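You operate a simulated robot arm through the tools that you are given. There is no shell and no other tool. Be economical: measure what you need, move in short steps, check, and stop when the job is done.

You run a simulated two-armed robot. Do the job below in one go: nothing can be reset, and whatever is moved stays where it is left.

## Task
Carry the near blue bin with both arms and set it on the middle table.
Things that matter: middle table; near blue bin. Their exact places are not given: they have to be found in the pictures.

The check looks at the end state, three seconds after you hand in, the way a careful person would. Anything else that was tipped, shoved, dropped, spilled or broken makes it a failure.

## Robot
Two 7-joint arms with two-finger grippers on one trunk, on a base that drives. Base frame: it is fixed to the floor where the robot stands at the start and does not move with it; the origin is under the middle of the robot, x ahead of it, y to its left, z up. Readings come in m, degrees, newtons and seconds.
The left shoulder is at the start at [0.06, 0.123, 0.945], the right one opposite. With the tool pointing down near the work surface each hand reaches from about 0.1 to 0.76 m from the robot's upright axis, wherever it stands, measured 20 degrees to its own side. Places, roughly: middle table [-0.8, -1.2, 0.8]; near blue bin (30x15x9 cm) [0.7, -0.2, 0.6]. Payload 1.47 kg a hand.
The tool frame of a hand sits at the grasp point between the pads (the TCP): z along the fingers, y along the line on which they close. The tips reach 0.016 m beyond it. Largest opening 0.087 m; the body of the gripper starts 0.055 m behind the TCP.
Orientation is told as [roll, pitch, yaw] about the base's x, y, z axes, in that order, counted from this pose: with the fingers straight down and closing along the base's y, the tool's x points along the base's -x, its y along +y and its z along -z.

## Interface
- The arms move only by the tool apply_moves. It takes "left_steps", "right_steps" or both (then of equal length, played together; a hand with none holds still); each is one flat list of numbers, 7 for each row, row after row: the shift along the tool's x, y, z in m, then the turn, a rotation vector about the tool's x, y, z in degrees, then the gripper command, from -1 (fully open) to 1 (shut), values between in proportion. In form: [tx, ty, tz, rx, ry, rz, claw, tx, ty, tz, rx, ry, rz, claw, ...]. A call has 1 to 8 rows; each row is the pose to reach, as a shift and turn from the pose commanded when the call began, along the tool's axes at that moment. Rows are played at 5 a second. More than 0.05 m and 8.6 degrees between two rows, or a gripper value outside its range, and nothing of the call is played. A pose out of reach is approached as far as the arm can. The call stops where the force on the tool passes 40 N (or 10 N more than at its start, if that is more) or the arm is blocked; 0.2 s more then pass. The fingers move at their own pace (about 0.153 m/s each) and stop on an object; they squeeze with about 27 N. The grip force told is the motor's: it shows also when the fingers shut on nothing. Time passes only in rows, and 0.2 s behind the last, so rows that repeat a pose let the fingers close. It gives the time, the measured TCP pose, the force on the tool (base axes), the opening and the grip force at its end, in the units of the frame above (readings bear some noise), with the torque about the TCP (base axes, N m) and any sound that the robot's microphone picked up.
- Cameras (640 x 400 px; columns grow to the right, rows downward): "scene" is now at [0.0196, -0.0564, 1.4754]; the picture's right is [-0.99, -0.16, 0.00], its down [-0.15, 0.92, -0.36] and it looks along [0.06, -0.36, -0.93] (base axes); focal length 254 px, centre (320, 200). "left" rides on the left gripper at [0.073, -0.012, -0.09] in its tool frame; the picture's right is [0.16, 0.99, 0.00], its down [-0.72, 0.12, -0.68] and it looks along [-0.67, 0.11, 0.73] (tool axes); focal length 247 px, centre (320, 200). "right" rides on the right gripper at [0.073, 0.012, -0.09] in its tool frame; the picture's right is [-0.16, 0.99, 0.00], its down [-0.72, -0.12, -0.68] and it looks along [-0.67, -0.11, 0.73] (tool axes); focal length 247 px, centre (320, 200).
- grab_frame(camera): a new picture of that camera. It takes no simulated time.
- move_column(by): slides the trunk up (or, below 0, down) by that many m; the arms and the scene camera ride with it, the base frame stays. It gives what a move gives, with no picture.
- base_move(legs): drives the robot by 1 to 6 legs, each [ahead, left, turn to the left] in m, m and degrees, along the robot's own axes; the way and the turn of a leg run together, so that a leg with both is an arc; at most 1.5 m and 180 degrees a leg. The arms and the cameras ride along, it lands a little off, and it stops where it bumps. It gives what a move gives.
- turn_head(pan, tilt): turns the head with the scene camera to pan (to the left, within 120 degrees either way) and tilt (down, from -29 to 69), counted from straight ahead of the robot. It gives what a move gives.
- locate(camera, pixels): for up to 12 pixels [column, row] of the newest picture of that camera ("zoom" is the newest enlarged one), the place [x, y, z] in the base frame of the surface seen there, good to about 0.002 m. It takes no simulated time.
- close_up(camera, box): a new picture of the part [left, top, right, bottom] of that camera's present view, enlarged. It takes no simulated time.
- job_done(): hands the job in; it is judged then, once.

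Go step by step. Measure first, check grasps and placings, and put right what went wrong. The budget is 80 turns and 78 pictures, counting those below and the enlarged ones. Unless the task says otherwise, let go and move clear before handing in, and close with one line.

The tools are called as name(argument=value, ...) on one line, values as JSON. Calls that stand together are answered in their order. apply_moves: Moves the arms, as the interface text tells. Its arguments: {"type":"object","properties":{"left_steps":{"type":"array","items":{"type":"number"}},"right_steps":{"type":"array","items":{"type":"number"}}},"required":[]} The other tools are called the same way: move_column (by) slides the trunk up or down; base_move (legs) drives the base; turn_head (pan, tilt) turns the head that bears the scene camera; grab_frame (camera) takes a picture; locate (camera, pixels) gives the place of the surface under pixels of a picture; close_up (camera, box) takes an enlarged picture of a part of a camera's view; job_done () hands the job in.

At the start:

```text
t: 0.0
left_eef_pos: [0.3846, 0.0871, 0.9102]
left_tool_rot: [0.0, 0.0, 0.0]
left_force: [-0.5, 0.4, -0.5]
left_moment: [0.01, -0.01, 0.0]
left_gripper_width: 0.087
left_gripper_force: 0.0
right_eef_pos: [0.3644, -0.2886, 0.885]
right_tool_rot: [0.0, 0.0, -0.1]
right_force: [0.7, -0.7, -0.2]
right_moment: [0.01, 0.03, -0.01]
right_gripper_width: 0.0869
right_gripper_force: 0.0
trunk travel left (down, up): [-0.1, 0.13]
robot x, y, heading: [-0.0016, -0.0041, 0.1]
head pan, tilt: [-80.8, 68.8]
```

scene: 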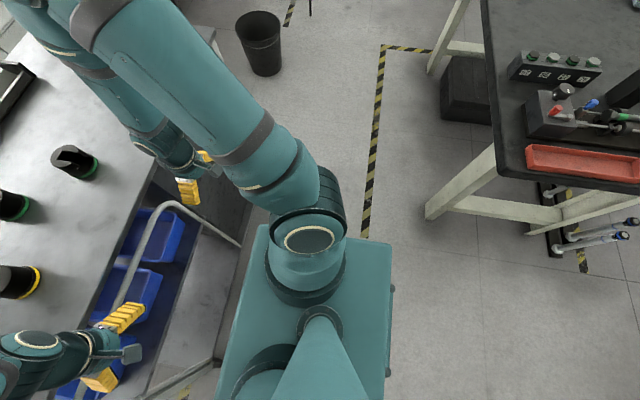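
right: 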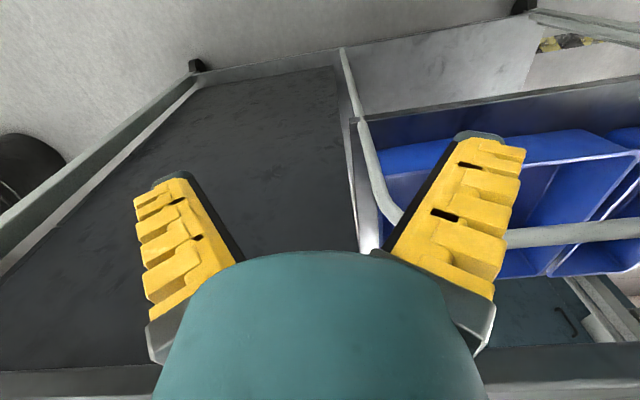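
left: 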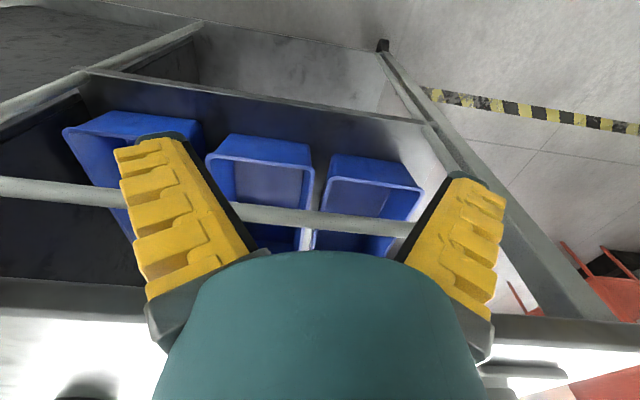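

The start pictures show three blue bins on a trolley or rack ahead, with a rail in front, and a table to the right. I'll turn the head ahead to see the bins properly.

turn_head(pan=-15, tilt=45)

grab_frame(camera="scene")

```text
t: 1.4
left_eef_pos: [0.3835, 0.0867, 0.9091]
left_tool_rot: [0.0, 0.1, 0.0]
left_force: [0.3, 0.0, 0.5]
left_moment: [0.01, 0.02, 0.01]
left_gripper_width: 0.0873
left_gripper_force: 0.1
right_eef_pos: [0.3642, -0.2884, 0.8853]
right_tool_rot: [0.1, 0.1, 0.0]
right_force: [1.1, -0.5, -1.2]
right_moment: [0.01, 0.01, -0.02]
right_gripper_width: 0.087
right_gripper_force: 0.1
trunk travel left (down, up): [-0.1, 0.13]
robot x, y, heading: [0.0011, 0.001, -0.1]
head pan, tilt: [-15.0, 45.0]
```

```text
74 pictures are left
```

scene: 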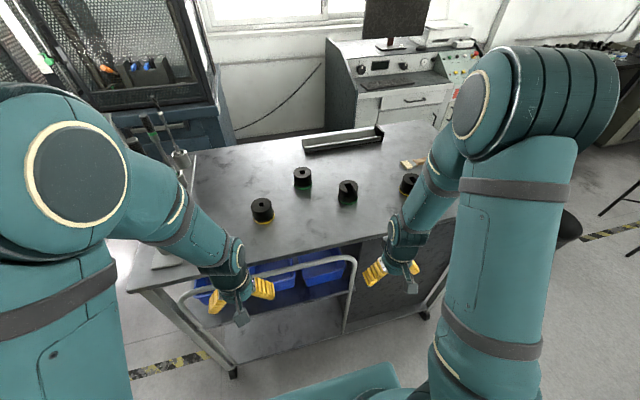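

The bench ahead has blue bins beneath its top, behind a rail. I'll enlarge that part and locate points.

close_up(camera="scene", box=[120, 120, 460, 380])

close_up(camera="left", box=[0, 0, 640, 400])

locate(camera="scene", pixels=[[190, 292], [300, 267], [350, 262], [250, 265], [320, 275], [150, 285], [420, 240], [270, 320], [262, 212], [300, 180], [345, 195], [210, 160]])

```text
1.54 times, centred on (290, 250) of scene
```

zoom: 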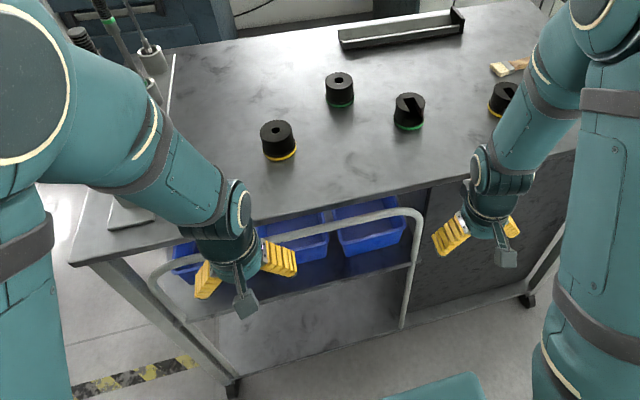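

```text
1.00 times, centred on (320, 200) of left (not enlarged: the box is as wide or as high as the picture)
```

zoom: 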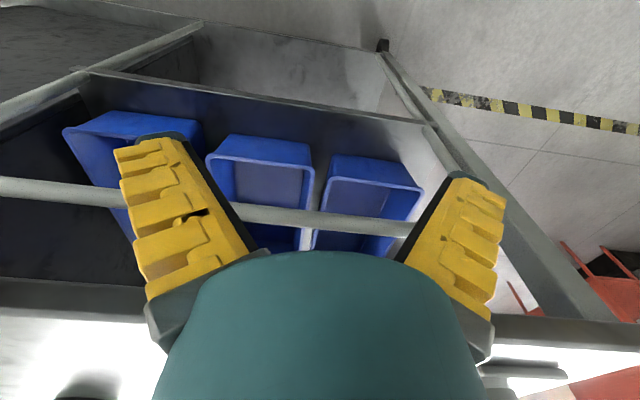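

```text
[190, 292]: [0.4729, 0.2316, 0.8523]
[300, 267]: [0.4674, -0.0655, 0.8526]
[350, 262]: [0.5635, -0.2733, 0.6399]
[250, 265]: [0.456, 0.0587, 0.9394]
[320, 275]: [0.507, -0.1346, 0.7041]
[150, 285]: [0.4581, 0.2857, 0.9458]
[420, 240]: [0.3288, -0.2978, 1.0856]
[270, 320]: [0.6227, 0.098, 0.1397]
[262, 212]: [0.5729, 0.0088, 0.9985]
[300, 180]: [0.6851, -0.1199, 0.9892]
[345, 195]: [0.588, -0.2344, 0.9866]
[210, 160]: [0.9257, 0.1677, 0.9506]
```

The bins sit on a shelf around z 0.65–0.7 behind a rail at about z 0.85. I'll measure them with the left camera.

locate(camera="left", pixels=[[75, 130], [195, 128], [215, 155], [305, 165], [330, 180], [415, 190], [260, 137], [370, 160], [300, 215], [60, 190], [260, 100], [370, 100]])

locate(camera="right", pixels=[[420, 150], [560, 145], [630, 160], [375, 175], [545, 270], [560, 270], [550, 180], [400, 200], [350, 100], [240, 250], [600, 235], [560, 350]])

```text
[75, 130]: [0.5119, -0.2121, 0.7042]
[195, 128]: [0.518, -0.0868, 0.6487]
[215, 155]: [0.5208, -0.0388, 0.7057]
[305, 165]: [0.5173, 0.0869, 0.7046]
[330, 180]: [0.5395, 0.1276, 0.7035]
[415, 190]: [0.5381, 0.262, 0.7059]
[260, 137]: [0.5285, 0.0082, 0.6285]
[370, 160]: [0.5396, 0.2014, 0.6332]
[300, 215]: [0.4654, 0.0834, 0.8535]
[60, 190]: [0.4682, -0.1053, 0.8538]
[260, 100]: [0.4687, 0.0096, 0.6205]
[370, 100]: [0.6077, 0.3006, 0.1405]
```

```text
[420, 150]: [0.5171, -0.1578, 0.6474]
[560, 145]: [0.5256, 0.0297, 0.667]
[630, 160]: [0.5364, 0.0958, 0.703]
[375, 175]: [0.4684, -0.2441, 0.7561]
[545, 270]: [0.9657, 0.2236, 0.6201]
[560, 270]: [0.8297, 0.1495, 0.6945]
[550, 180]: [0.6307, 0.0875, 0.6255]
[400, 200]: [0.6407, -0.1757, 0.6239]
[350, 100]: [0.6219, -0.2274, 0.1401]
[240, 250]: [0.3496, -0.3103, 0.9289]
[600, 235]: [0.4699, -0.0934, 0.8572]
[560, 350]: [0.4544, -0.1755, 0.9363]
```

Three bins: the right one (y −0.22 to −0.08, rim z 0.705, front x 0.515) matches the rough place [0.7,−0.2]. Now I look for the middle table, behind and to the right.

turn_head(pan=-118, tilt=35)

grab_frame(camera="scene")

turn_head(pan=-75, tilt=30)

grab_frame(camera="scene")

```text
t: 3.2
left_eef_pos: [0.3836, 0.0881, 0.9101]
left_tool_rot: [0.1, 0.0, -0.1]
left_force: [-0.1, -0.4, -0.3]
left_moment: [0.0, -0.02, 0.01]
left_gripper_width: 0.0868
left_gripper_force: 0.1
right_eef_pos: [0.3649, -0.2888, 0.8851]
right_tool_rot: [0.0, 0.0, 0.0]
right_force: [-0.2, -0.3, -0.5]
right_moment: [0.0, 0.01, -0.01]
right_gripper_width: 0.087
right_gripper_force: 0.1
trunk travel left (down, up): [-0.1, 0.13]
robot x, y, heading: [0.0011, -0.0003, -0.1]
head pan, tilt: [-118.0, 35.0]
```

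```text
71 pictures are left
```

scene: 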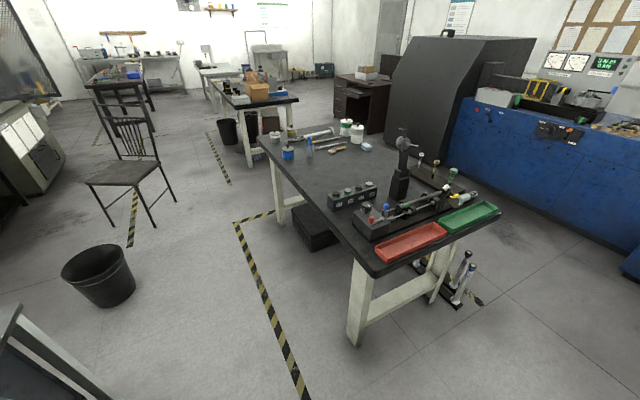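

```text
t: 4.3
left_eef_pos: [0.3832, 0.087, 0.9103]
left_tool_rot: [-0.1, -0.1, 0.0]
left_force: [0.2, -0.2, 0.0]
left_moment: [0.01, -0.01, -0.02]
left_gripper_width: 0.0869
left_gripper_force: 0.0
right_eef_pos: [0.3646, -0.2889, 0.8843]
right_tool_rot: [0.0, 0.0, 0.1]
right_force: [0.4, 0.3, 0.8]
right_moment: [0.01, 0.01, 0.01]
right_gripper_width: 0.087
right_gripper_force: 0.0
trunk travel left (down, up): [-0.1, 0.13]
robot x, y, heading: [-0.0023, 0.0018, 0.2]
head pan, tilt: [-75.0, 30.0]
```

```text
70 pictures are left
```

scene: 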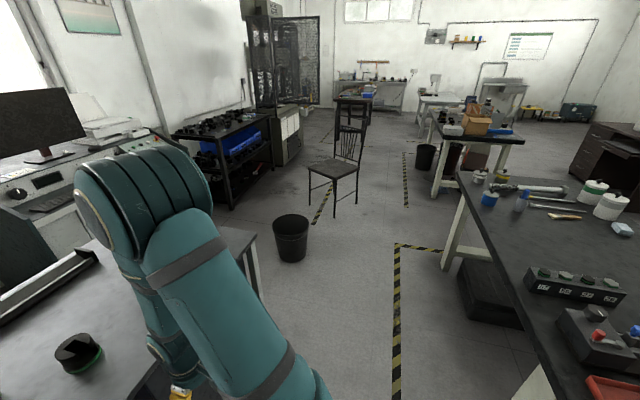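

The table with black top at about [-0.8,-1.2] is the middle table; its free area is around (330,170) in the −118° view. I return there and measure.

turn_head(pan=-118, tilt=35)

close_up(camera="scene", box=[240, 110, 520, 285])

grab_frame(camera="scene")

locate(camera="scene", pixels=[[262, 142], [372, 275], [498, 210], [330, 170], [290, 165], [335, 205], [375, 185], [340, 150], [365, 150], [370, 165], [384, 184], [320, 195]])

```text
t: 5.4
left_eef_pos: [0.3841, 0.0871, 0.9095]
left_tool_rot: [-0.1, 0.0, 0.0]
left_force: [0.9, 0.6, 0.5]
left_moment: [0.02, 0.02, -0.03]
left_gripper_width: 0.0868
left_gripper_force: 0.0
right_eef_pos: [0.3637, -0.2877, 0.8863]
right_tool_rot: [0.0, 0.0, -0.1]
right_force: [0.2, -0.4, 0.2]
right_moment: [-0.03, 0.0, 0.01]
right_gripper_width: 0.0869
right_gripper_force: 0.0
trunk travel left (down, up): [-0.1, 0.13]
robot x, y, heading: [-0.0022, -0.0021, 0.1]
head pan, tilt: [-118.0, 35.0]
```

```text
2.29 times, centred on (380, 198) of scene
```

zoom: 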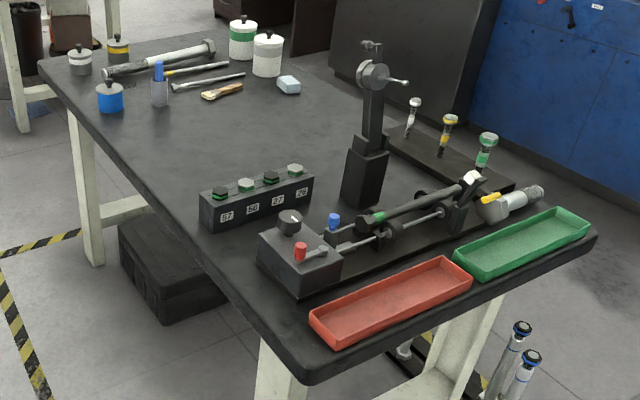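

```text
68 pictures are left
```

scene: 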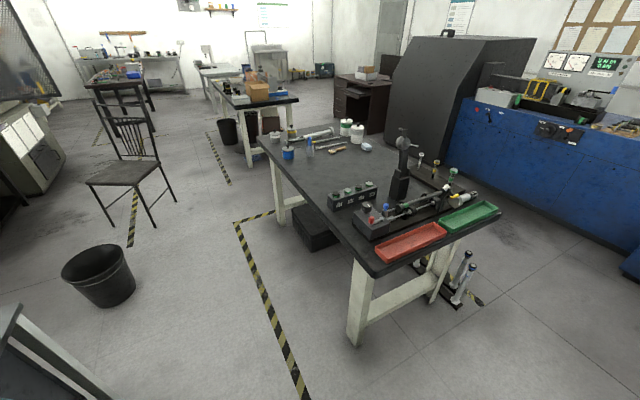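

```text
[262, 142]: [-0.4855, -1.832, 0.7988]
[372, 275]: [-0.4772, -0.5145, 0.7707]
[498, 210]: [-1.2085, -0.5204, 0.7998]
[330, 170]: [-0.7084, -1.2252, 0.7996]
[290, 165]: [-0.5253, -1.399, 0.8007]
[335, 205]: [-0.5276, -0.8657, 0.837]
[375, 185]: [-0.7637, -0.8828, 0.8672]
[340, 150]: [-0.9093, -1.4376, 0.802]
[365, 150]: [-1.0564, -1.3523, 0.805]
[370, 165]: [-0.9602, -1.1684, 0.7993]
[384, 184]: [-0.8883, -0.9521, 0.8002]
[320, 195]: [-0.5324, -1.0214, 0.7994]
```

The middle table has top z 0.80, x from −0.48 to −1.21, with a free patch around [-0.68,-1.2]. Next I measure the floor obstacles and look at the robot's base and the space behind.

locate(camera="scene", pixels=[[95, 250], [100, 300], [68, 280], [130, 285], [10, 310], [75, 375], [120, 180], [152, 225], [355, 335], [315, 245], [280, 215], [110, 215]])

turn_head(pan=-90, tilt=69)

grab_frame(camera="scene")

turn_head(pan=115, tilt=50)

grab_frame(camera="scene")

```text
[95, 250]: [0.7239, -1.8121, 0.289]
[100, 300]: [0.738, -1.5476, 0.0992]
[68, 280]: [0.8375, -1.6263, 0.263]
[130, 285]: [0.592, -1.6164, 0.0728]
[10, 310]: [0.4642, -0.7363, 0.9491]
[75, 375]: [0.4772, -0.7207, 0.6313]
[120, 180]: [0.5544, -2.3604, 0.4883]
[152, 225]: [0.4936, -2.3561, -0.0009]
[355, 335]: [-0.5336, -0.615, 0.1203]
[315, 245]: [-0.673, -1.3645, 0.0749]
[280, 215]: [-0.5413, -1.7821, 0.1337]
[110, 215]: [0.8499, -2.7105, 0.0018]
```

```text
t: 6.4
left_eef_pos: [0.3835, 0.0867, 0.9107]
left_tool_rot: [-0.1, 0.0, 0.1]
left_force: [0.6, -0.2, 0.0]
left_moment: [-0.01, 0.03, -0.02]
left_gripper_width: 0.0871
left_gripper_force: 0.0
right_eef_pos: [0.3644, -0.288, 0.8863]
right_tool_rot: [-0.1, 0.0, 0.0]
right_force: [-1.3, -0.2, -0.2]
right_moment: [0.02, -0.01, 0.0]
right_gripper_width: 0.087
right_gripper_force: 0.1
trunk travel left (down, up): [-0.1, 0.13]
robot x, y, heading: [0.0007, -0.0061, -0.0]
head pan, tilt: [-90.0, 68.8]
```

```text
67 pictures are left
```

scene: 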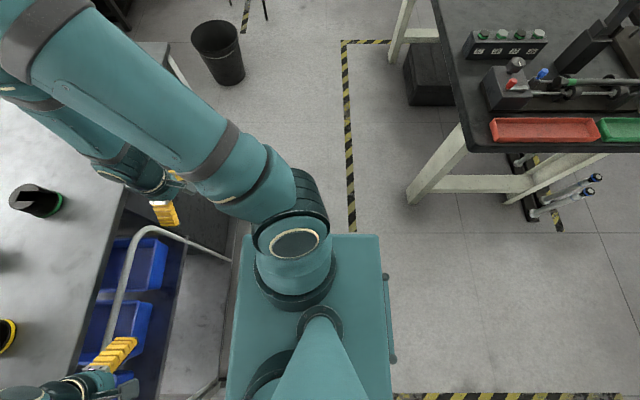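

```text
t: 9.3
left_eef_pos: [0.3844, 0.0872, 0.9099]
left_tool_rot: [0.0, 0.0, -0.1]
left_force: [-0.5, -0.2, -0.3]
left_moment: [0.03, -0.03, -0.04]
left_gripper_width: 0.0871
left_gripper_force: 0.2
right_eef_pos: [0.3658, -0.2876, 0.8853]
right_tool_rot: [-0.1, 0.0, -0.1]
right_force: [-0.6, 0.1, 0.7]
right_moment: [-0.02, -0.01, -0.05]
right_gripper_width: 0.0868
right_gripper_force: 0.2
trunk travel left (down, up): [-0.1, 0.13]
robot x, y, heading: [-0.0026, -0.0001, -0.1]
head pan, tilt: [115.0, 50.0]
```

```text
66 pictures are left
```

scene: 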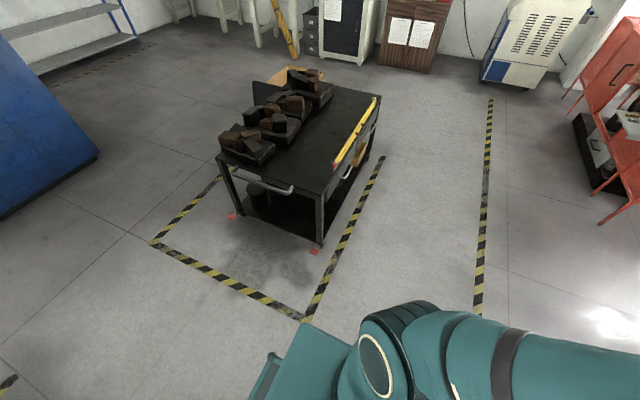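

Behind-left there is a cart with castings. I measure its near corner and the robot's own base edges.

locate(camera="scene", pixels=[[320, 243], [322, 190], [218, 155], [236, 208], [305, 318], [270, 355], [345, 335], [262, 390], [375, 100], [150, 240]])

turn_head(pan=-25, tilt=60)

grab_frame(camera="scene")

```text
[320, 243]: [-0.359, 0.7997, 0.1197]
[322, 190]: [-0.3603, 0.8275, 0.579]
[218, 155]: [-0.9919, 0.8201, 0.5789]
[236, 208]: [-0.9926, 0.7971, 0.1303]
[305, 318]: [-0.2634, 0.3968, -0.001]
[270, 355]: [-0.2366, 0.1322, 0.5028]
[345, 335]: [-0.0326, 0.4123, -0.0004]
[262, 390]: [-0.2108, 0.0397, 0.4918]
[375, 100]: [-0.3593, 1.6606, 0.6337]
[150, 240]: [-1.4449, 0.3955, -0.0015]
```

```text
t: 11.6
left_eef_pos: [0.3835, 0.0875, 0.9098]
left_tool_rot: [0.1, 0.0, 0.1]
left_force: [-0.7, -1.0, -0.1]
left_moment: [0.02, -0.01, -0.01]
left_gripper_width: 0.0869
left_gripper_force: 0.0
right_eef_pos: [0.3634, -0.2884, 0.8863]
right_tool_rot: [0.0, 0.0, 0.0]
right_force: [0.2, -0.1, -0.2]
right_moment: [0.0, 0.02, 0.01]
right_gripper_width: 0.0871
right_gripper_force: 0.1
trunk travel left (down, up): [-0.1, 0.13]
robot x, y, heading: [-0.0024, 0.0009, 0.0]
head pan, tilt: [-25.0, 60.0]
```

```text
65 pictures are left
```

scene: 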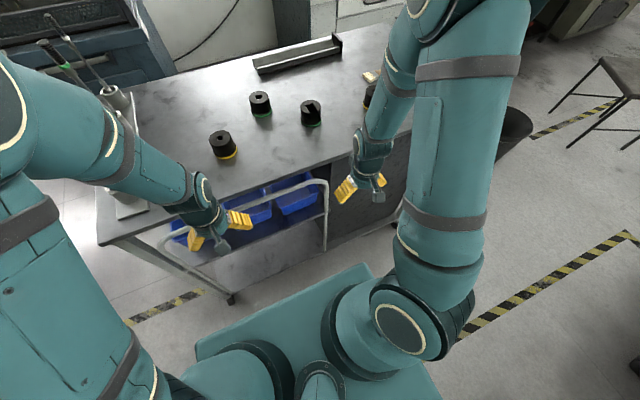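

Cart behind starts at y≥0.8, so there's room to turn. The bin must be slid out under the rail (rail z 0.855, x 0.467) before a two-hand grip, so I back off and centre on the bin (y≈−0.15).

base_move(legs=[[-0.15, 0, 0], [0, -0.15, 0]])

turn_head(pan=0, tilt=50)

grab_frame(camera="scene")

grab_frame(camera="left")

```text
t: 14.5
left_eef_pos: [0.232, -0.0613, 0.9101]
left_tool_rot: [0.0, 0.0, 0.2]
left_force: [0.5, -1.1, 0.1]
left_moment: [0.0, -0.03, -0.02]
left_gripper_width: 0.087
left_gripper_force: 0.1
right_eef_pos: [0.2135, -0.437, 0.887]
right_tool_rot: [0.0, 0.0, 0.3]
right_force: [0.2, -0.4, -0.7]
right_moment: [0.01, 0.02, -0.03]
right_gripper_width: 0.0868
right_gripper_force: 0.0
trunk travel left (down, up): [-0.1, 0.13]
robot x, y, heading: [-0.1517, -0.1486, 0.1]
head pan, tilt: [-25.0, 60.0]
```

```text
t: 15.4
left_eef_pos: [0.2337, -0.0606, 0.9104]
left_tool_rot: [0.1, 0.1, 0.3]
left_force: [1.6, 0.0, -0.2]
left_moment: [0.03, 0.03, -0.02]
left_gripper_width: 0.0872
left_gripper_force: 0.0
right_eef_pos: [0.2144, -0.4377, 0.8845]
right_tool_rot: [0.0, 0.0, 0.1]
right_force: [0.7, -0.1, -0.3]
right_moment: [-0.03, 0.02, 0.01]
right_gripper_width: 0.087
right_gripper_force: 0.0
trunk travel left (down, up): [-0.1, 0.13]
robot x, y, heading: [-0.1518, -0.1453, 0.4]
head pan, tilt: [0.0, 50.0]
```

```text
64 pictures are left
```

scene: 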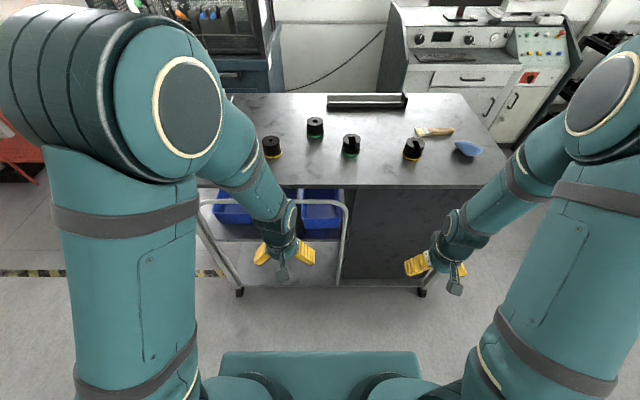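

```text
63 pictures are left
```

left: 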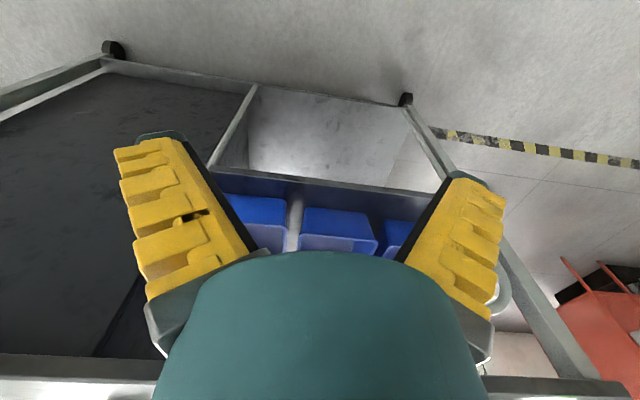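

The target bin shows at about (320,215), left of the rail's post at col 345. I enlarge and measure rim, post and shelf edge.

close_up(camera="scene", box=[190, 180, 370, 292])

```text
3.56 times, centred on (280, 236) of scene
```

zoom: 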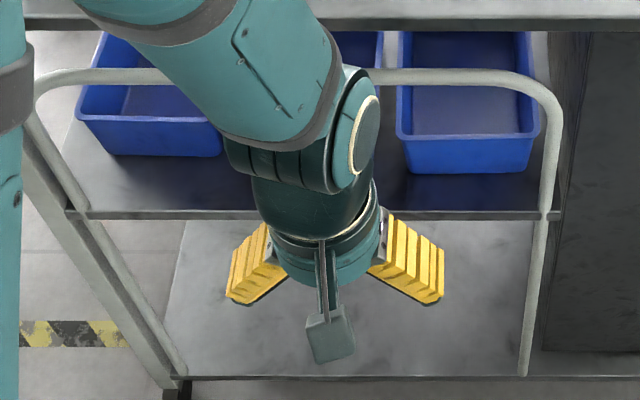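

locate(camera="zoom", pixels=[[400, 138], [537, 136], [468, 137], [468, 168], [480, 190], [480, 209], [480, 217], [546, 180], [450, 77], [565, 180], [450, 24], [468, 105]])

locate(camera="zoom", pixels=[[402, 60], [530, 60], [468, 130], [468, 143], [405, 170], [525, 172], [548, 150], [556, 212], [378, 60], [468, 40]])

```text
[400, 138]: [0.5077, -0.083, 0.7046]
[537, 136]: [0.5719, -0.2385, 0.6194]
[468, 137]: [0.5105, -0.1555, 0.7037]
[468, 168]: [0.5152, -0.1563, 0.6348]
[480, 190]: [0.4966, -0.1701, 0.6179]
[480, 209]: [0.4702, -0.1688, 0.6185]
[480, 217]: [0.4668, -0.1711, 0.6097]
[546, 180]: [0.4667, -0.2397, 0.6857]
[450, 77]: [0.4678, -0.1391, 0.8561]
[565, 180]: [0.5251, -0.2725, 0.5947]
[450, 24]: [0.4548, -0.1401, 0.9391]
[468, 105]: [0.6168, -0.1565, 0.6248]
```

```text
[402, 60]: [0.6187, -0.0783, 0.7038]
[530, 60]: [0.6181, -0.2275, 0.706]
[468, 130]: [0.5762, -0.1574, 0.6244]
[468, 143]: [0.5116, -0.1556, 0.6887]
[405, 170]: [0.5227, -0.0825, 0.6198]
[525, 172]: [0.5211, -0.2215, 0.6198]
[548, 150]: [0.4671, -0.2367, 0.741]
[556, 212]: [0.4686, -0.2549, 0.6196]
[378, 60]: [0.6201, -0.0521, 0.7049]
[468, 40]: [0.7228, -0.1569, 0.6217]
```

Bin A spans y −0.080…−0.230, front x 0.508, rim z 0.705, shelf z 0.618; the post's inner face is at about y −0.231, so I must steer the bin slightly left while pulling. I pitch the left hand forward with narrow opening below the rail, ready to grip the left wall.

apply_moves(left_steps=[-0.023, -0.003, 0.021, 0, -7.5, 0, 0.31, -0.046, -0.006, 0.042, 0, -15, 0, 0.31, -0.07, -0.009, 0.064, 0, -22.5, 0, 0.31, -0.093, -0.012, 0.085, 0, -30, 0, 0.31, -0.116, -0.016, 0.106, 0, -37.5, 0, 0.31, -0.14, -0.019, 0.127, 0, -45, 0, 0.31, -0.163, -0.022, 0.149, 0, -52.5, 0, 0.31, -0.18, -0.025, 0.165, 0, -60, 0, 0.31])

grab_frame(camera="scene")

grab_frame(camera="left")

```text
t: 17.2
left_eef_pos: [0.413, -0.0857, 0.7447]
left_tool_rot: [0.0, -60.1, 0.1]
left_force: [0.6, -0.6, -0.7]
left_moment: [-0.03, -0.03, -0.02]
left_gripper_width: 0.0363
left_gripper_force: 4.5
right_eef_pos: [0.2159, -0.4373, 0.8856]
right_tool_rot: [0.1, 0.0, 0.3]
right_force: [-0.3, -0.7, -0.5]
right_moment: [-0.02, 0.02, -0.01]
right_gripper_width: 0.0867
right_gripper_force: 0.0
trunk travel left (down, up): [-0.1, 0.13]
robot x, y, heading: [-0.1508, -0.1501, 0.2]
head pan, tilt: [0.0, 50.0]
```

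```text
61 pictures are left
```

scene: 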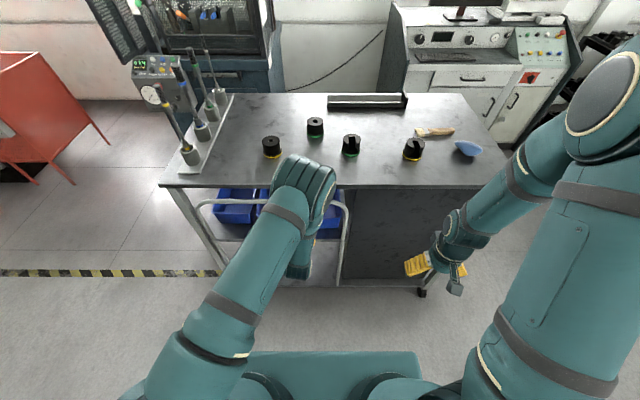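

```text
60 pictures are left
```

left: 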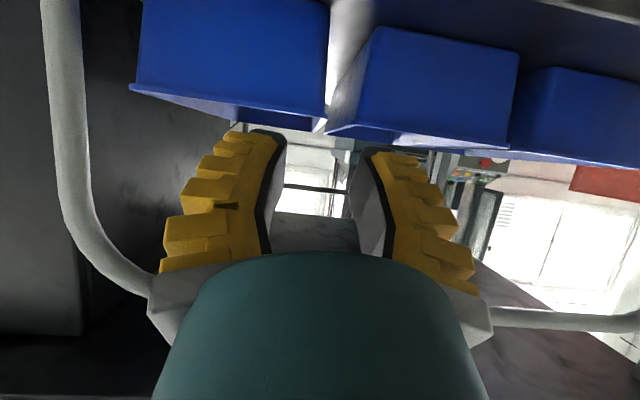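

The fingers point at the wall gap correctly. I check how near the wrist knuckle (305,165) is to the bench edge and rail before advancing.

locate(camera="scene", pixels=[[305, 165], [325, 185], [320, 215], [290, 170], [305, 235], [300, 270], [315, 240], [290, 215], [335, 182]])

close_up(camera="scene", box=[220, 140, 400, 290])

```text
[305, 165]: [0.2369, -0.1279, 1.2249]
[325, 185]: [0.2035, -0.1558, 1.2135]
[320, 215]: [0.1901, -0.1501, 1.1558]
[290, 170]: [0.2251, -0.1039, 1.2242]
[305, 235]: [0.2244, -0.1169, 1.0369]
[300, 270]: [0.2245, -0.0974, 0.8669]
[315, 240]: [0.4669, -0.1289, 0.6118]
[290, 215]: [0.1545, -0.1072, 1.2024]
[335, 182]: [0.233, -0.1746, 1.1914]
```

```text
2.67 times, centred on (310, 215) of scene
```

zoom: 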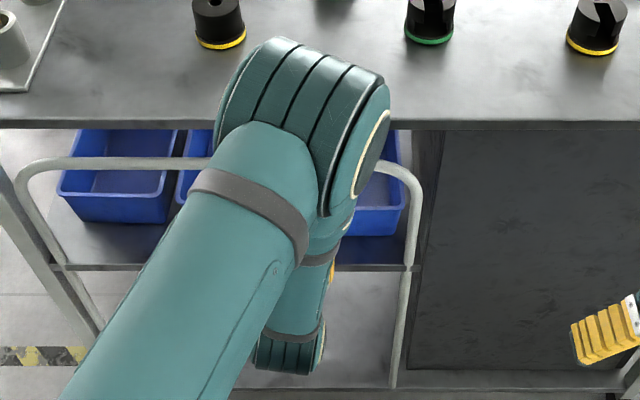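

The forearm dives steeply and the elbow is high, so there's clearance. I pitch slightly (to −55°) and advance along the finger axis so the inner finger clears the front rim, stopping just short.

apply_moves(left_steps=[-0.043, 0, 0.018, 0, 5, 0, 0.31, -0.0401, 0, 0.0484, 0, 5, 0, 0.31, -0.0375, 0, 0.0788, 0, 5, 0, 0.31, -0.0348, 0, 0.1092, 0, 5, 0, 0.31])

grab_frame(camera="left")

close_up(camera="scene", box=[220, 140, 400, 290])

```text
t: 18.2
left_eef_pos: [0.5258, -0.0862, 0.7233]
left_tool_rot: [0.1, -55.2, 0.1]
left_force: [2.0, -0.3, 5.8]
left_moment: [0.24, -0.03, -0.1]
left_gripper_width: 0.0362
left_gripper_force: 5.1
right_eef_pos: [0.2136, -0.4359, 0.8852]
right_tool_rot: [0.1, -0.1, 0.2]
right_force: [-0.1, 0.3, -0.1]
right_moment: [0.02, -0.04, -0.01]
right_gripper_width: 0.0869
right_gripper_force: 0.0
trunk travel left (down, up): [-0.1, 0.13]
robot x, y, heading: [-0.1511, -0.1436, -0.1]
head pan, tilt: [0.0, 50.0]
```

```text
58 pictures are left
```

left: 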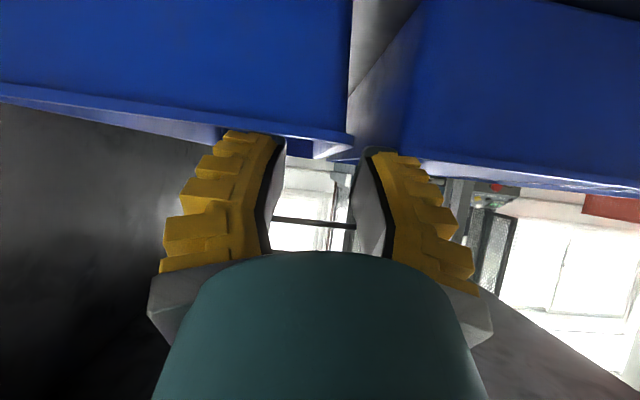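

```text
2.67 times, centred on (310, 215) of scene
```

zoom: 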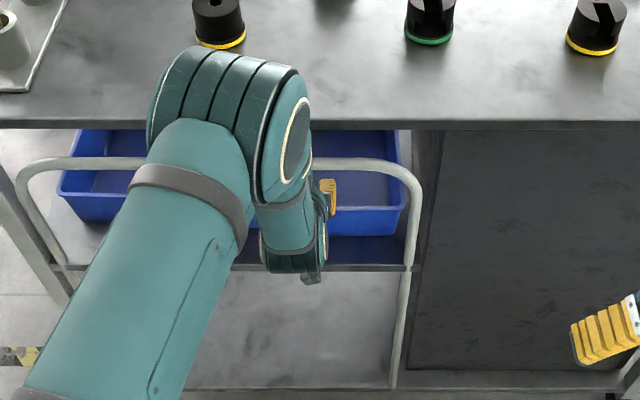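

A 5.8 N lift with moment at +y shows the outer finger likely touches bin B's front corner. I back off, narrow the opening, shift right and up a few mm, and re-enter.

apply_moves(left_steps=[0, 0, -0.03, 0, 0, 0, 0.45, -0.004, -0.004, -0.03, 0, 0, 0, 0.45, -0.004, -0.004, -0.015, 0, 0, 0, 0.45, -0.004, -0.004, 0, 0, 0, 0, 0.45])

grab_frame(camera="left")

```text
t: 19.2
left_eef_pos: [0.526, -0.0888, 0.724]
left_tool_rot: [0.0, -55.1, 0.0]
left_force: [-0.5, -0.3, -1.3]
left_moment: [0.0, 0.0, 0.03]
left_gripper_width: 0.0298
left_gripper_force: 5.0
right_eef_pos: [0.2152, -0.4368, 0.8849]
right_tool_rot: [0.1, 0.0, 0.2]
right_force: [0.5, -0.2, -0.3]
right_moment: [0.0, 0.03, 0.04]
right_gripper_width: 0.0869
right_gripper_force: 0.0
trunk travel left (down, up): [-0.1, 0.13]
robot x, y, heading: [-0.1513, -0.1493, 0.6]
head pan, tilt: [0.0, 50.0]
```

```text
56 pictures are left
```

left: 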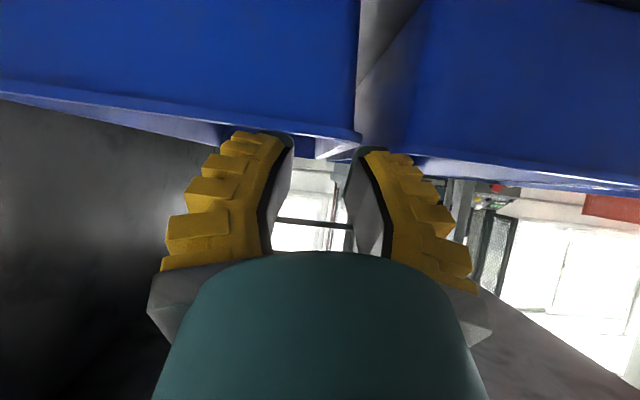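

Contact is gone. I go in the last bit and then close on the wall.

apply_moves(left_steps=[0, 0, 0.012, 0, 0, 0, 0.45, 0, 0, 0.024, 0, 0, 0, 0.45])

grab_frame(camera="left")

```text
t: 19.8
left_eef_pos: [0.5461, -0.0898, 0.7101]
left_tool_rot: [0.0, -55.0, 0.1]
left_force: [0.9, -0.7, 0.1]
left_moment: [-0.04, 0.0, -0.03]
left_gripper_width: 0.0303
left_gripper_force: 4.3
right_eef_pos: [0.214, -0.437, 0.8862]
right_tool_rot: [-0.1, 0.0, 0.2]
right_force: [-0.5, -0.3, 0.3]
right_moment: [0.03, 0.0, 0.0]
right_gripper_width: 0.087
right_gripper_force: 0.0
trunk travel left (down, up): [-0.1, 0.13]
robot x, y, heading: [-0.1523, -0.1461, 0.0]
head pan, tilt: [0.0, 50.0]
```

```text
55 pictures are left
```

left: 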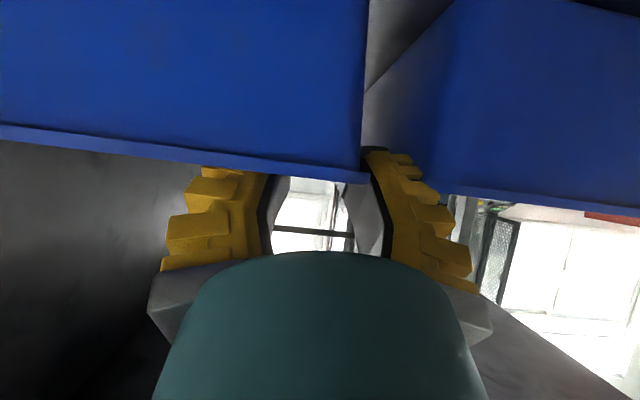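

The wall is straddled cleanly. Closing.

apply_moves(left_steps=[0, 0, 0.002, 0, 0, 0, 1, 0, 0, 0.002, 0, 0, 0, 1, 0, 0, 0.002, 0, 0, 0, 1])

```text
t: 20.6
left_eef_pos: [0.5464, -0.0885, 0.71]
left_tool_rot: [0.1, -55.1, 0.2]
left_force: [-2.5, 0.1, 4.9]
left_moment: [-0.02, 0.06, 0.03]
left_gripper_width: 0.0059
left_gripper_force: 27.4
right_eef_pos: [0.2138, -0.4372, 0.8843]
right_tool_rot: [-0.1, 0.1, 0.2]
right_force: [-0.1, 0.7, 0.3]
right_moment: [0.01, 0.01, -0.01]
right_gripper_width: 0.0866
right_gripper_force: 0.0
trunk travel left (down, up): [-0.1, 0.13]
robot x, y, heading: [-0.1493, -0.1478, 0.2]
head pan, tilt: [0.0, 50.0]
```

Gripped (6 mm wall). I nudge it left 12 mm to clear the post, then slide it out 8 cm.

apply_moves(left_steps=[-0.0016, 0.006, -0.001, 0, 0, 0, 1, -0.0016, 0.012, -0.001, 0, 0, 0, 1, 0.0099, 0.013, -0.0174, 0, 0, 0, 1, 0.0214, 0.013, -0.0338, 0, 0, 0, 1, 0.0328, 0.013, -0.05, 0, 0, 0, 1, 0.0443, 0.013, -0.0665, 0, 0, 0, 1])

close_up(camera="scene", box=[220, 140, 400, 290])

```text
t: 22.0
left_eef_pos: [0.4686, -0.0783, 0.7108]
left_tool_rot: [-0.1, -55.0, 0.2]
left_force: [0.3, -0.5, 0.5]
left_moment: [-0.04, -0.14, 0.04]
left_gripper_width: 0.0058
left_gripper_force: 26.6
right_eef_pos: [0.2143, -0.4379, 0.8862]
right_tool_rot: [0.0, 0.0, 0.2]
right_force: [-0.3, -0.5, 0.5]
right_moment: [-0.01, 0.02, 0.02]
right_gripper_width: 0.0868
right_gripper_force: 0.0
trunk travel left (down, up): [-0.1, 0.13]
robot x, y, heading: [-0.1494, -0.1492, 0.4]
head pan, tilt: [0.0, 50.0]
```

```text
2.67 times, centred on (310, 215) of scene
```

zoom: 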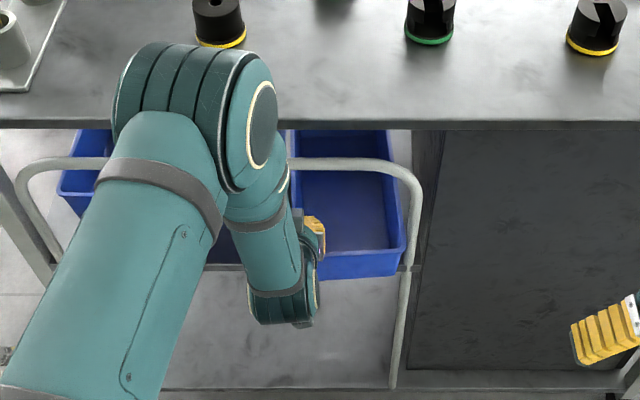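

The bin slid 8 cm cleanly past the post. Another 8 cm.

apply_moves(left_steps=[0.0115, 0.002, -0.0164, 0, 0, 0, 1, 0.023, 0.003, -0.0328, 0, 0, 0, 1, 0.0344, 0.003, -0.0491, 0, 0, 0, 1, 0.0459, 0.003, -0.0655, 0, 0, 0, 1])

close_up(camera="scene", box=[220, 140, 400, 290])

locate(camera="zoom", pixels=[[330, 290], [400, 285], [404, 240], [395, 190], [395, 150], [410, 210], [350, 305], [350, 270], [310, 285]])

```text
t: 23.0
left_eef_pos: [0.3872, -0.0738, 0.7117]
left_tool_rot: [0.0, -55.0, 0.1]
left_force: [-1.0, 0.2, 0.5]
left_moment: [-0.02, -0.14, 0.05]
left_gripper_width: 0.0057
left_gripper_force: 26.9
right_eef_pos: [0.2139, -0.4367, 0.8856]
right_tool_rot: [-0.1, 0.0, 0.2]
right_force: [0.1, 0.2, 0.7]
right_moment: [0.0, -0.03, 0.02]
right_gripper_width: 0.0873
right_gripper_force: 0.1
trunk travel left (down, up): [-0.1, 0.13]
robot x, y, heading: [-0.1525, -0.1479, 0.1]
head pan, tilt: [0.0, 50.0]
```

```text
2.67 times, centred on (310, 215) of scene
```

zoom: 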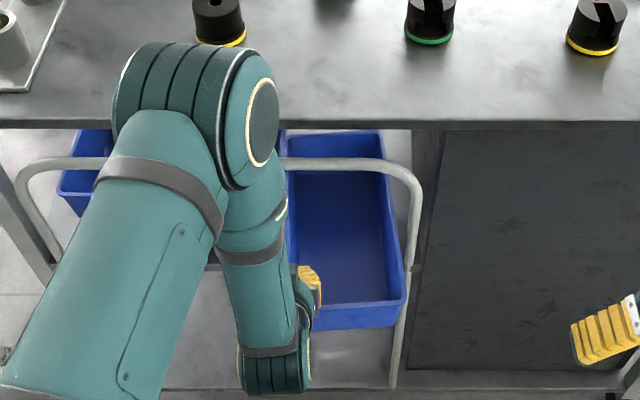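

```text
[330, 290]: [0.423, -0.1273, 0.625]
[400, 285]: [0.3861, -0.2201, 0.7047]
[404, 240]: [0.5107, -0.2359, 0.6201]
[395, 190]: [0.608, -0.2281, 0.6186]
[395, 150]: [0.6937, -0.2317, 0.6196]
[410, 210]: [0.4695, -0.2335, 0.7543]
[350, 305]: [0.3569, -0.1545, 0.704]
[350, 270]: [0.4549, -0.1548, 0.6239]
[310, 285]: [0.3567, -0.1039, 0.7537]
```

Front rim is now at x≈0.353, right rim y≈−0.222. I pull 3 cm more (centre stays above the shelf edge) and bring the right hand to a pre-grasp pose at the right wall.

apply_moves(left_steps=[0.006, 0, -0.008, 0, 0, 0, 1, 0.0115, 0, -0.0164, 0, 0, 0, 1, 0.0172, 0, -0.0246, 0, 0, 0, 1, 0.0172, 0, -0.0246, 0, 0, 0, 1, 0.0172, 0, -0.0246, 0, 0, 0, 1, 0.0172, 0, -0.0246, 0, 0, 0, 1, 0.0172, 0, -0.0246, 0, 0, 0, 1, 0.0172, 0, -0.0246, 0, 0, 0, 1], right_steps=[-0.0158, 0.027, 0.013, 0, -6.9, 0, 0.31, -0.0315, 0.053, 0.026, 0, -13.8, 0, 0.31, -0.047, 0.08, 0.039, 0, -20.6, 0, 0.31, -0.063, 0.106, 0.0525, 0, -27.5, 0, 0.31, -0.079, 0.133, 0.066, 0, -34.4, 0, 0.31, -0.0945, 0.159, 0.079, 0, -41.2, 0, 0.31, -0.11, 0.186, 0.092, 0, -48.1, 0, 0.31, -0.126, 0.212, 0.105, 0, -55, 0, 0.31])

close_up(camera="scene", box=[200, 140, 440, 290])

grab_frame(camera="right")

```text
t: 24.8
left_eef_pos: [0.3573, -0.0723, 0.7106]
left_tool_rot: [0.0, -55.1, 0.3]
left_force: [0.5, 1.0, 0.7]
left_moment: [-0.02, -0.17, 0.06]
left_gripper_width: 0.0061
left_gripper_force: 26.9
right_eef_pos: [0.3406, -0.2234, 0.7814]
right_tool_rot: [0.1, -55.1, 0.2]
right_force: [0.4, -0.6, 0.4]
right_moment: [-0.01, -0.03, -0.03]
right_gripper_width: 0.0364
right_gripper_force: 4.2
trunk travel left (down, up): [-0.1, 0.13]
robot x, y, heading: [-0.1516, -0.1503, 0.2]
head pan, tilt: [0.0, 50.0]
```

```text
2.67 times, centred on (320, 215) of scene
```

zoom: 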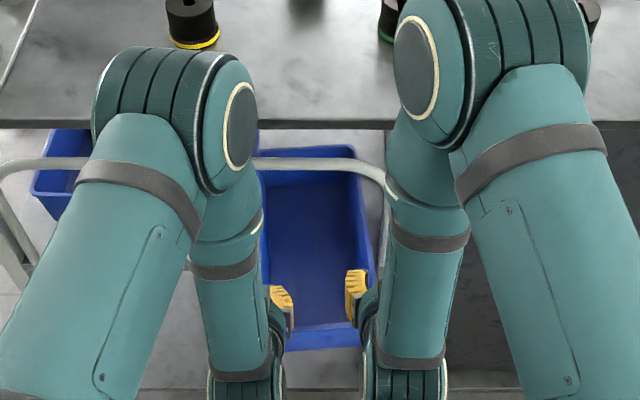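

```text
51 pictures are left
```

right: 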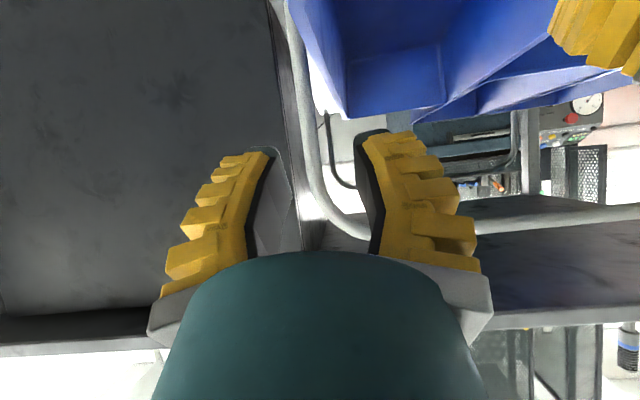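

I locate the bin's right rim in the right camera's view.

locate(camera="right", pixels=[[347, 112], [320, 60], [295, 5], [400, 112], [345, 90], [440, 104], [305, 50], [310, 100], [480, 110]])

close_up(camera="right", box=[240, 0, 560, 200])

```text
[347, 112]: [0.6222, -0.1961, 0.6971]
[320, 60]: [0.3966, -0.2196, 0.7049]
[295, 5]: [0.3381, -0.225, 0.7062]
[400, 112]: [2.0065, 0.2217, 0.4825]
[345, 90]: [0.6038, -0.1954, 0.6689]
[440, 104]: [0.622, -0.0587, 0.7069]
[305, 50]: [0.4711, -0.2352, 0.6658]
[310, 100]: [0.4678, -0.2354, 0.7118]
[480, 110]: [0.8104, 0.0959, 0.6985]
```

```text
2.00 times, centred on (400, 100) of right
```

zoom: 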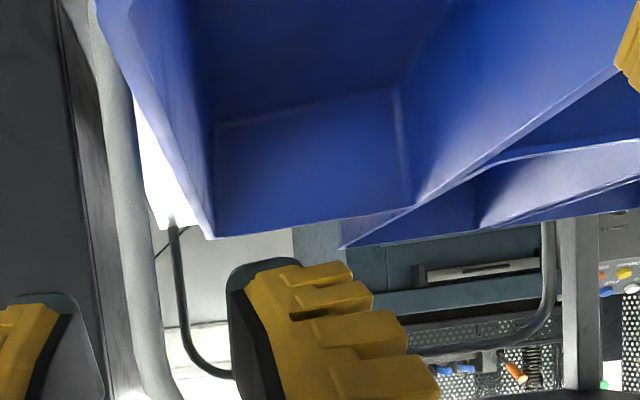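

The bin is yawed about 5.7°; its right rim passes (0.397,−0.220) and (0.622,−0.196). I move the right hand onto the right wall at x≈0.42, yawed to match, and check the straddle.

apply_moves(right_steps=[0.003, 0.005, 0.01, -4.7, 0, -3.3, 0.31, 0.008, 0.008, 0.035, -4.7, 0, -3.3, 0.31, 0.014, 0.008, 0.065, -4.7, 0, -3.3, 0.31, 0.02, 0.008, 0.09, -4.7, 0, -3.3, 0.31, 0.0252, 0.008, 0.1148, -4.7, 0, -3.3, 0.31])

grab_frame(camera="right")

close_up(camera="scene", box=[200, 140, 440, 290])

```text
t: 26.0
left_eef_pos: [0.3591, -0.0734, 0.7114]
left_tool_rot: [-0.1, -55.1, 0.1]
left_force: [3.7, -1.2, -1.8]
left_moment: [0.04, -0.44, 0.04]
left_gripper_width: 0.0061
left_gripper_force: 27.2
right_eef_pos: [0.4184, -0.2176, 0.694]
right_tool_rot: [0.0, -55.2, 5.9]
right_force: [-3.0, -2.5, 5.9]
right_moment: [-0.01, 0.36, 0.13]
right_gripper_width: 0.0358
right_gripper_force: 4.6
trunk travel left (down, up): [-0.1, 0.13]
robot x, y, heading: [-0.1517, -0.1525, -0.1]
head pan, tilt: [0.0, 50.0]
```

```text
49 pictures are left
```

right: 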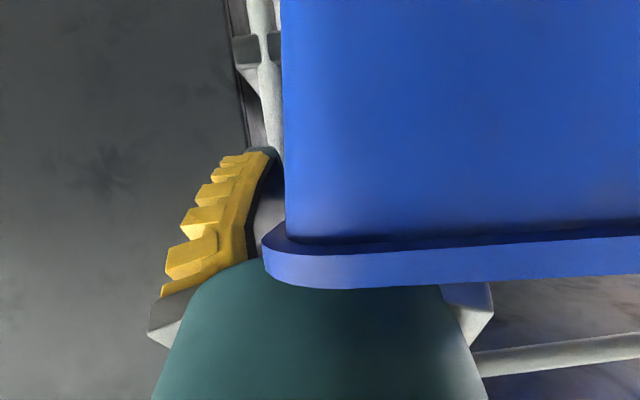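

```text
2.67 times, centred on (320, 215) of scene
```

zoom: 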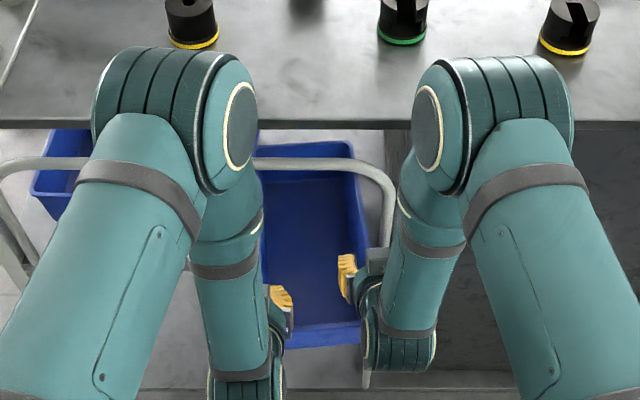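

The 6 N up-and-back load means the right hand's body rests on the bin's front corner. I lift slightly, pitch steeper to about −35°, and lower again.

apply_moves(right_steps=[-0.012, 0, -0.006, 0, 7, 0, 0.31, -0.012, 0, -0.006, 0, 14, 0, 0.31, -0.012, 0, -0.006, 0, 20, 0, 0.31, -0.003, 0, -0.002, 0, 20, 0, 0.31, 0.005, 0, 0.002, 0, 20, 0, 0.31])

grab_frame(camera="right")

```text
t: 27.2
left_eef_pos: [0.357, -0.073, 0.7109]
left_tool_rot: [0.0, -54.9, 0.3]
left_force: [-0.3, -0.3, -1.8]
left_moment: [-0.05, 0.09, 0.0]
left_gripper_width: 0.006
left_gripper_force: 26.9
right_eef_pos: [0.4185, -0.2169, 0.6888]
right_tool_rot: [0.0, -35.0, 6.0]
right_force: [-0.8, -0.1, 0.0]
right_moment: [0.0, -0.01, 0.0]
right_gripper_width: 0.0364
right_gripper_force: 4.7
trunk travel left (down, up): [-0.1, 0.13]
robot x, y, heading: [-0.1491, -0.1474, 0.1]
head pan, tilt: [0.0, 50.0]
```

```text
47 pictures are left
```

right: 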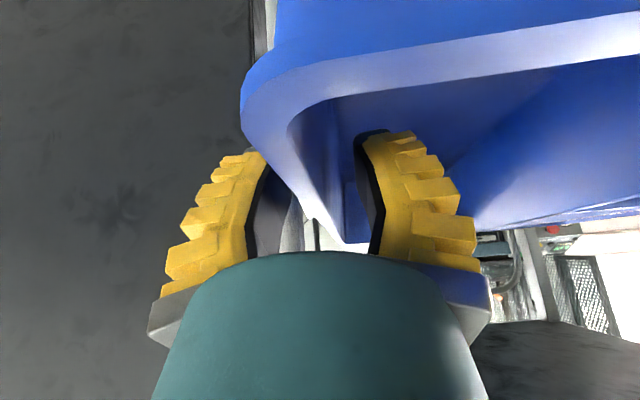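

Forces are clean and the right wall lies between the fingers. Closing the right gripper.

apply_moves(right_steps=[0, 0, 0, 0, 0, 0, 1, 0, 0, 0, 0, 0, 0, 1, 0, 0, 0, 0, 0, 0, 1])

```text
t: 28.0
left_eef_pos: [0.3591, -0.0753, 0.7108]
left_tool_rot: [-0.2, -55.0, 0.2]
left_force: [4.2, -13.1, -4.8]
left_moment: [-0.15, 0.04, 0.0]
left_gripper_width: 0.006
left_gripper_force: 27.1
right_eef_pos: [0.419, -0.2144, 0.6884]
right_tool_rot: [0.2, -34.9, 5.9]
right_force: [-3.1, 13.5, 3.3]
right_moment: [0.29, 0.2, -0.29]
right_gripper_width: 0.0062
right_gripper_force: 27.1
trunk travel left (down, up): [-0.1, 0.13]
robot x, y, heading: [-0.1532, -0.147, 0.2]
head pan, tilt: [0.0, 50.0]
```

Both hold; the right is secure, with 13 N of sideways load. Now the left opens, backs out and re-poses like the right.

apply_moves(left_steps=[0, 0, 0, 0, 0, 0, 0.31, 0, 0, 0, 0, 0, 0, 0.31, 0, 0.001, -0.04, 0, 0, 0, 0.31, -0.01, 0.002, -0.07, -2.4, 4, -1.7, 0.31, -0.02, 0.003, -0.07, -4.8, 10, -3.4, 0.31])

close_up(camera="scene", box=[200, 140, 440, 290])

grab_frame(camera="left")

```text
t: 29.2
left_eef_pos: [0.3111, -0.0724, 0.7683]
left_tool_rot: [0.7, -44.9, 5.6]
left_force: [-0.4, 0.5, -0.2]
left_moment: [-0.01, 0.0, 0.02]
left_gripper_width: 0.0363
left_gripper_force: 4.0
right_eef_pos: [0.4193, -0.2166, 0.6889]
right_tool_rot: [0.0, -35.0, 5.9]
right_force: [-0.1, -1.5, 1.8]
right_moment: [0.16, -0.03, -0.18]
right_gripper_width: 0.0058
right_gripper_force: 27.0
trunk travel left (down, up): [-0.1, 0.13]
robot x, y, heading: [-0.1486, -0.1449, 0.2]
head pan, tilt: [0.0, 50.0]
```

```text
2.67 times, centred on (320, 215) of scene
```

zoom: 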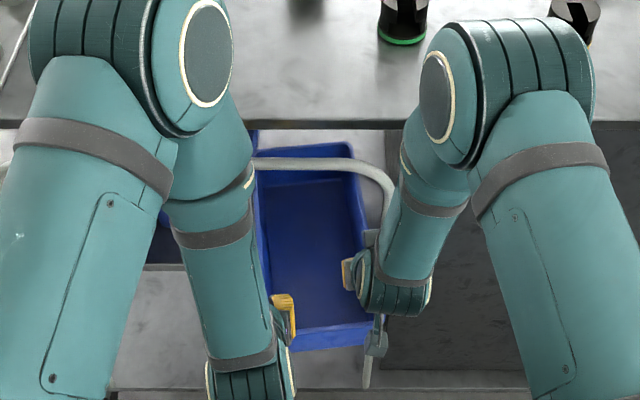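

```text
45 pictures are left
```

left: 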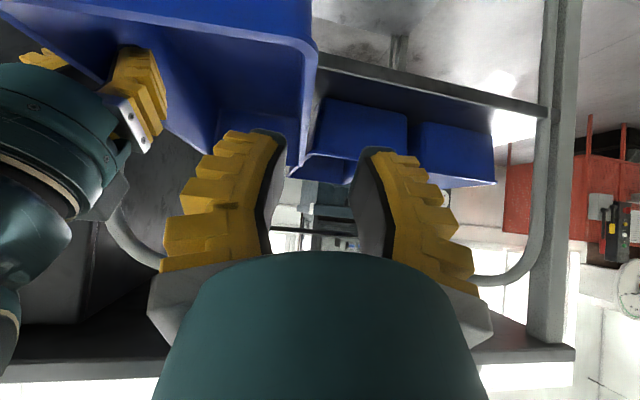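

locate(camera="left", pixels=[[314, 60], [308, 90], [303, 120], [297, 155], [314, 52], [250, 120]])

```text
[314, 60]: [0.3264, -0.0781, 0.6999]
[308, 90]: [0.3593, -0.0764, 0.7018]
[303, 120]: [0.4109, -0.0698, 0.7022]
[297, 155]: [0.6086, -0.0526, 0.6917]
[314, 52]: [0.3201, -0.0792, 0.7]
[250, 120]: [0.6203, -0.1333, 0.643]
```

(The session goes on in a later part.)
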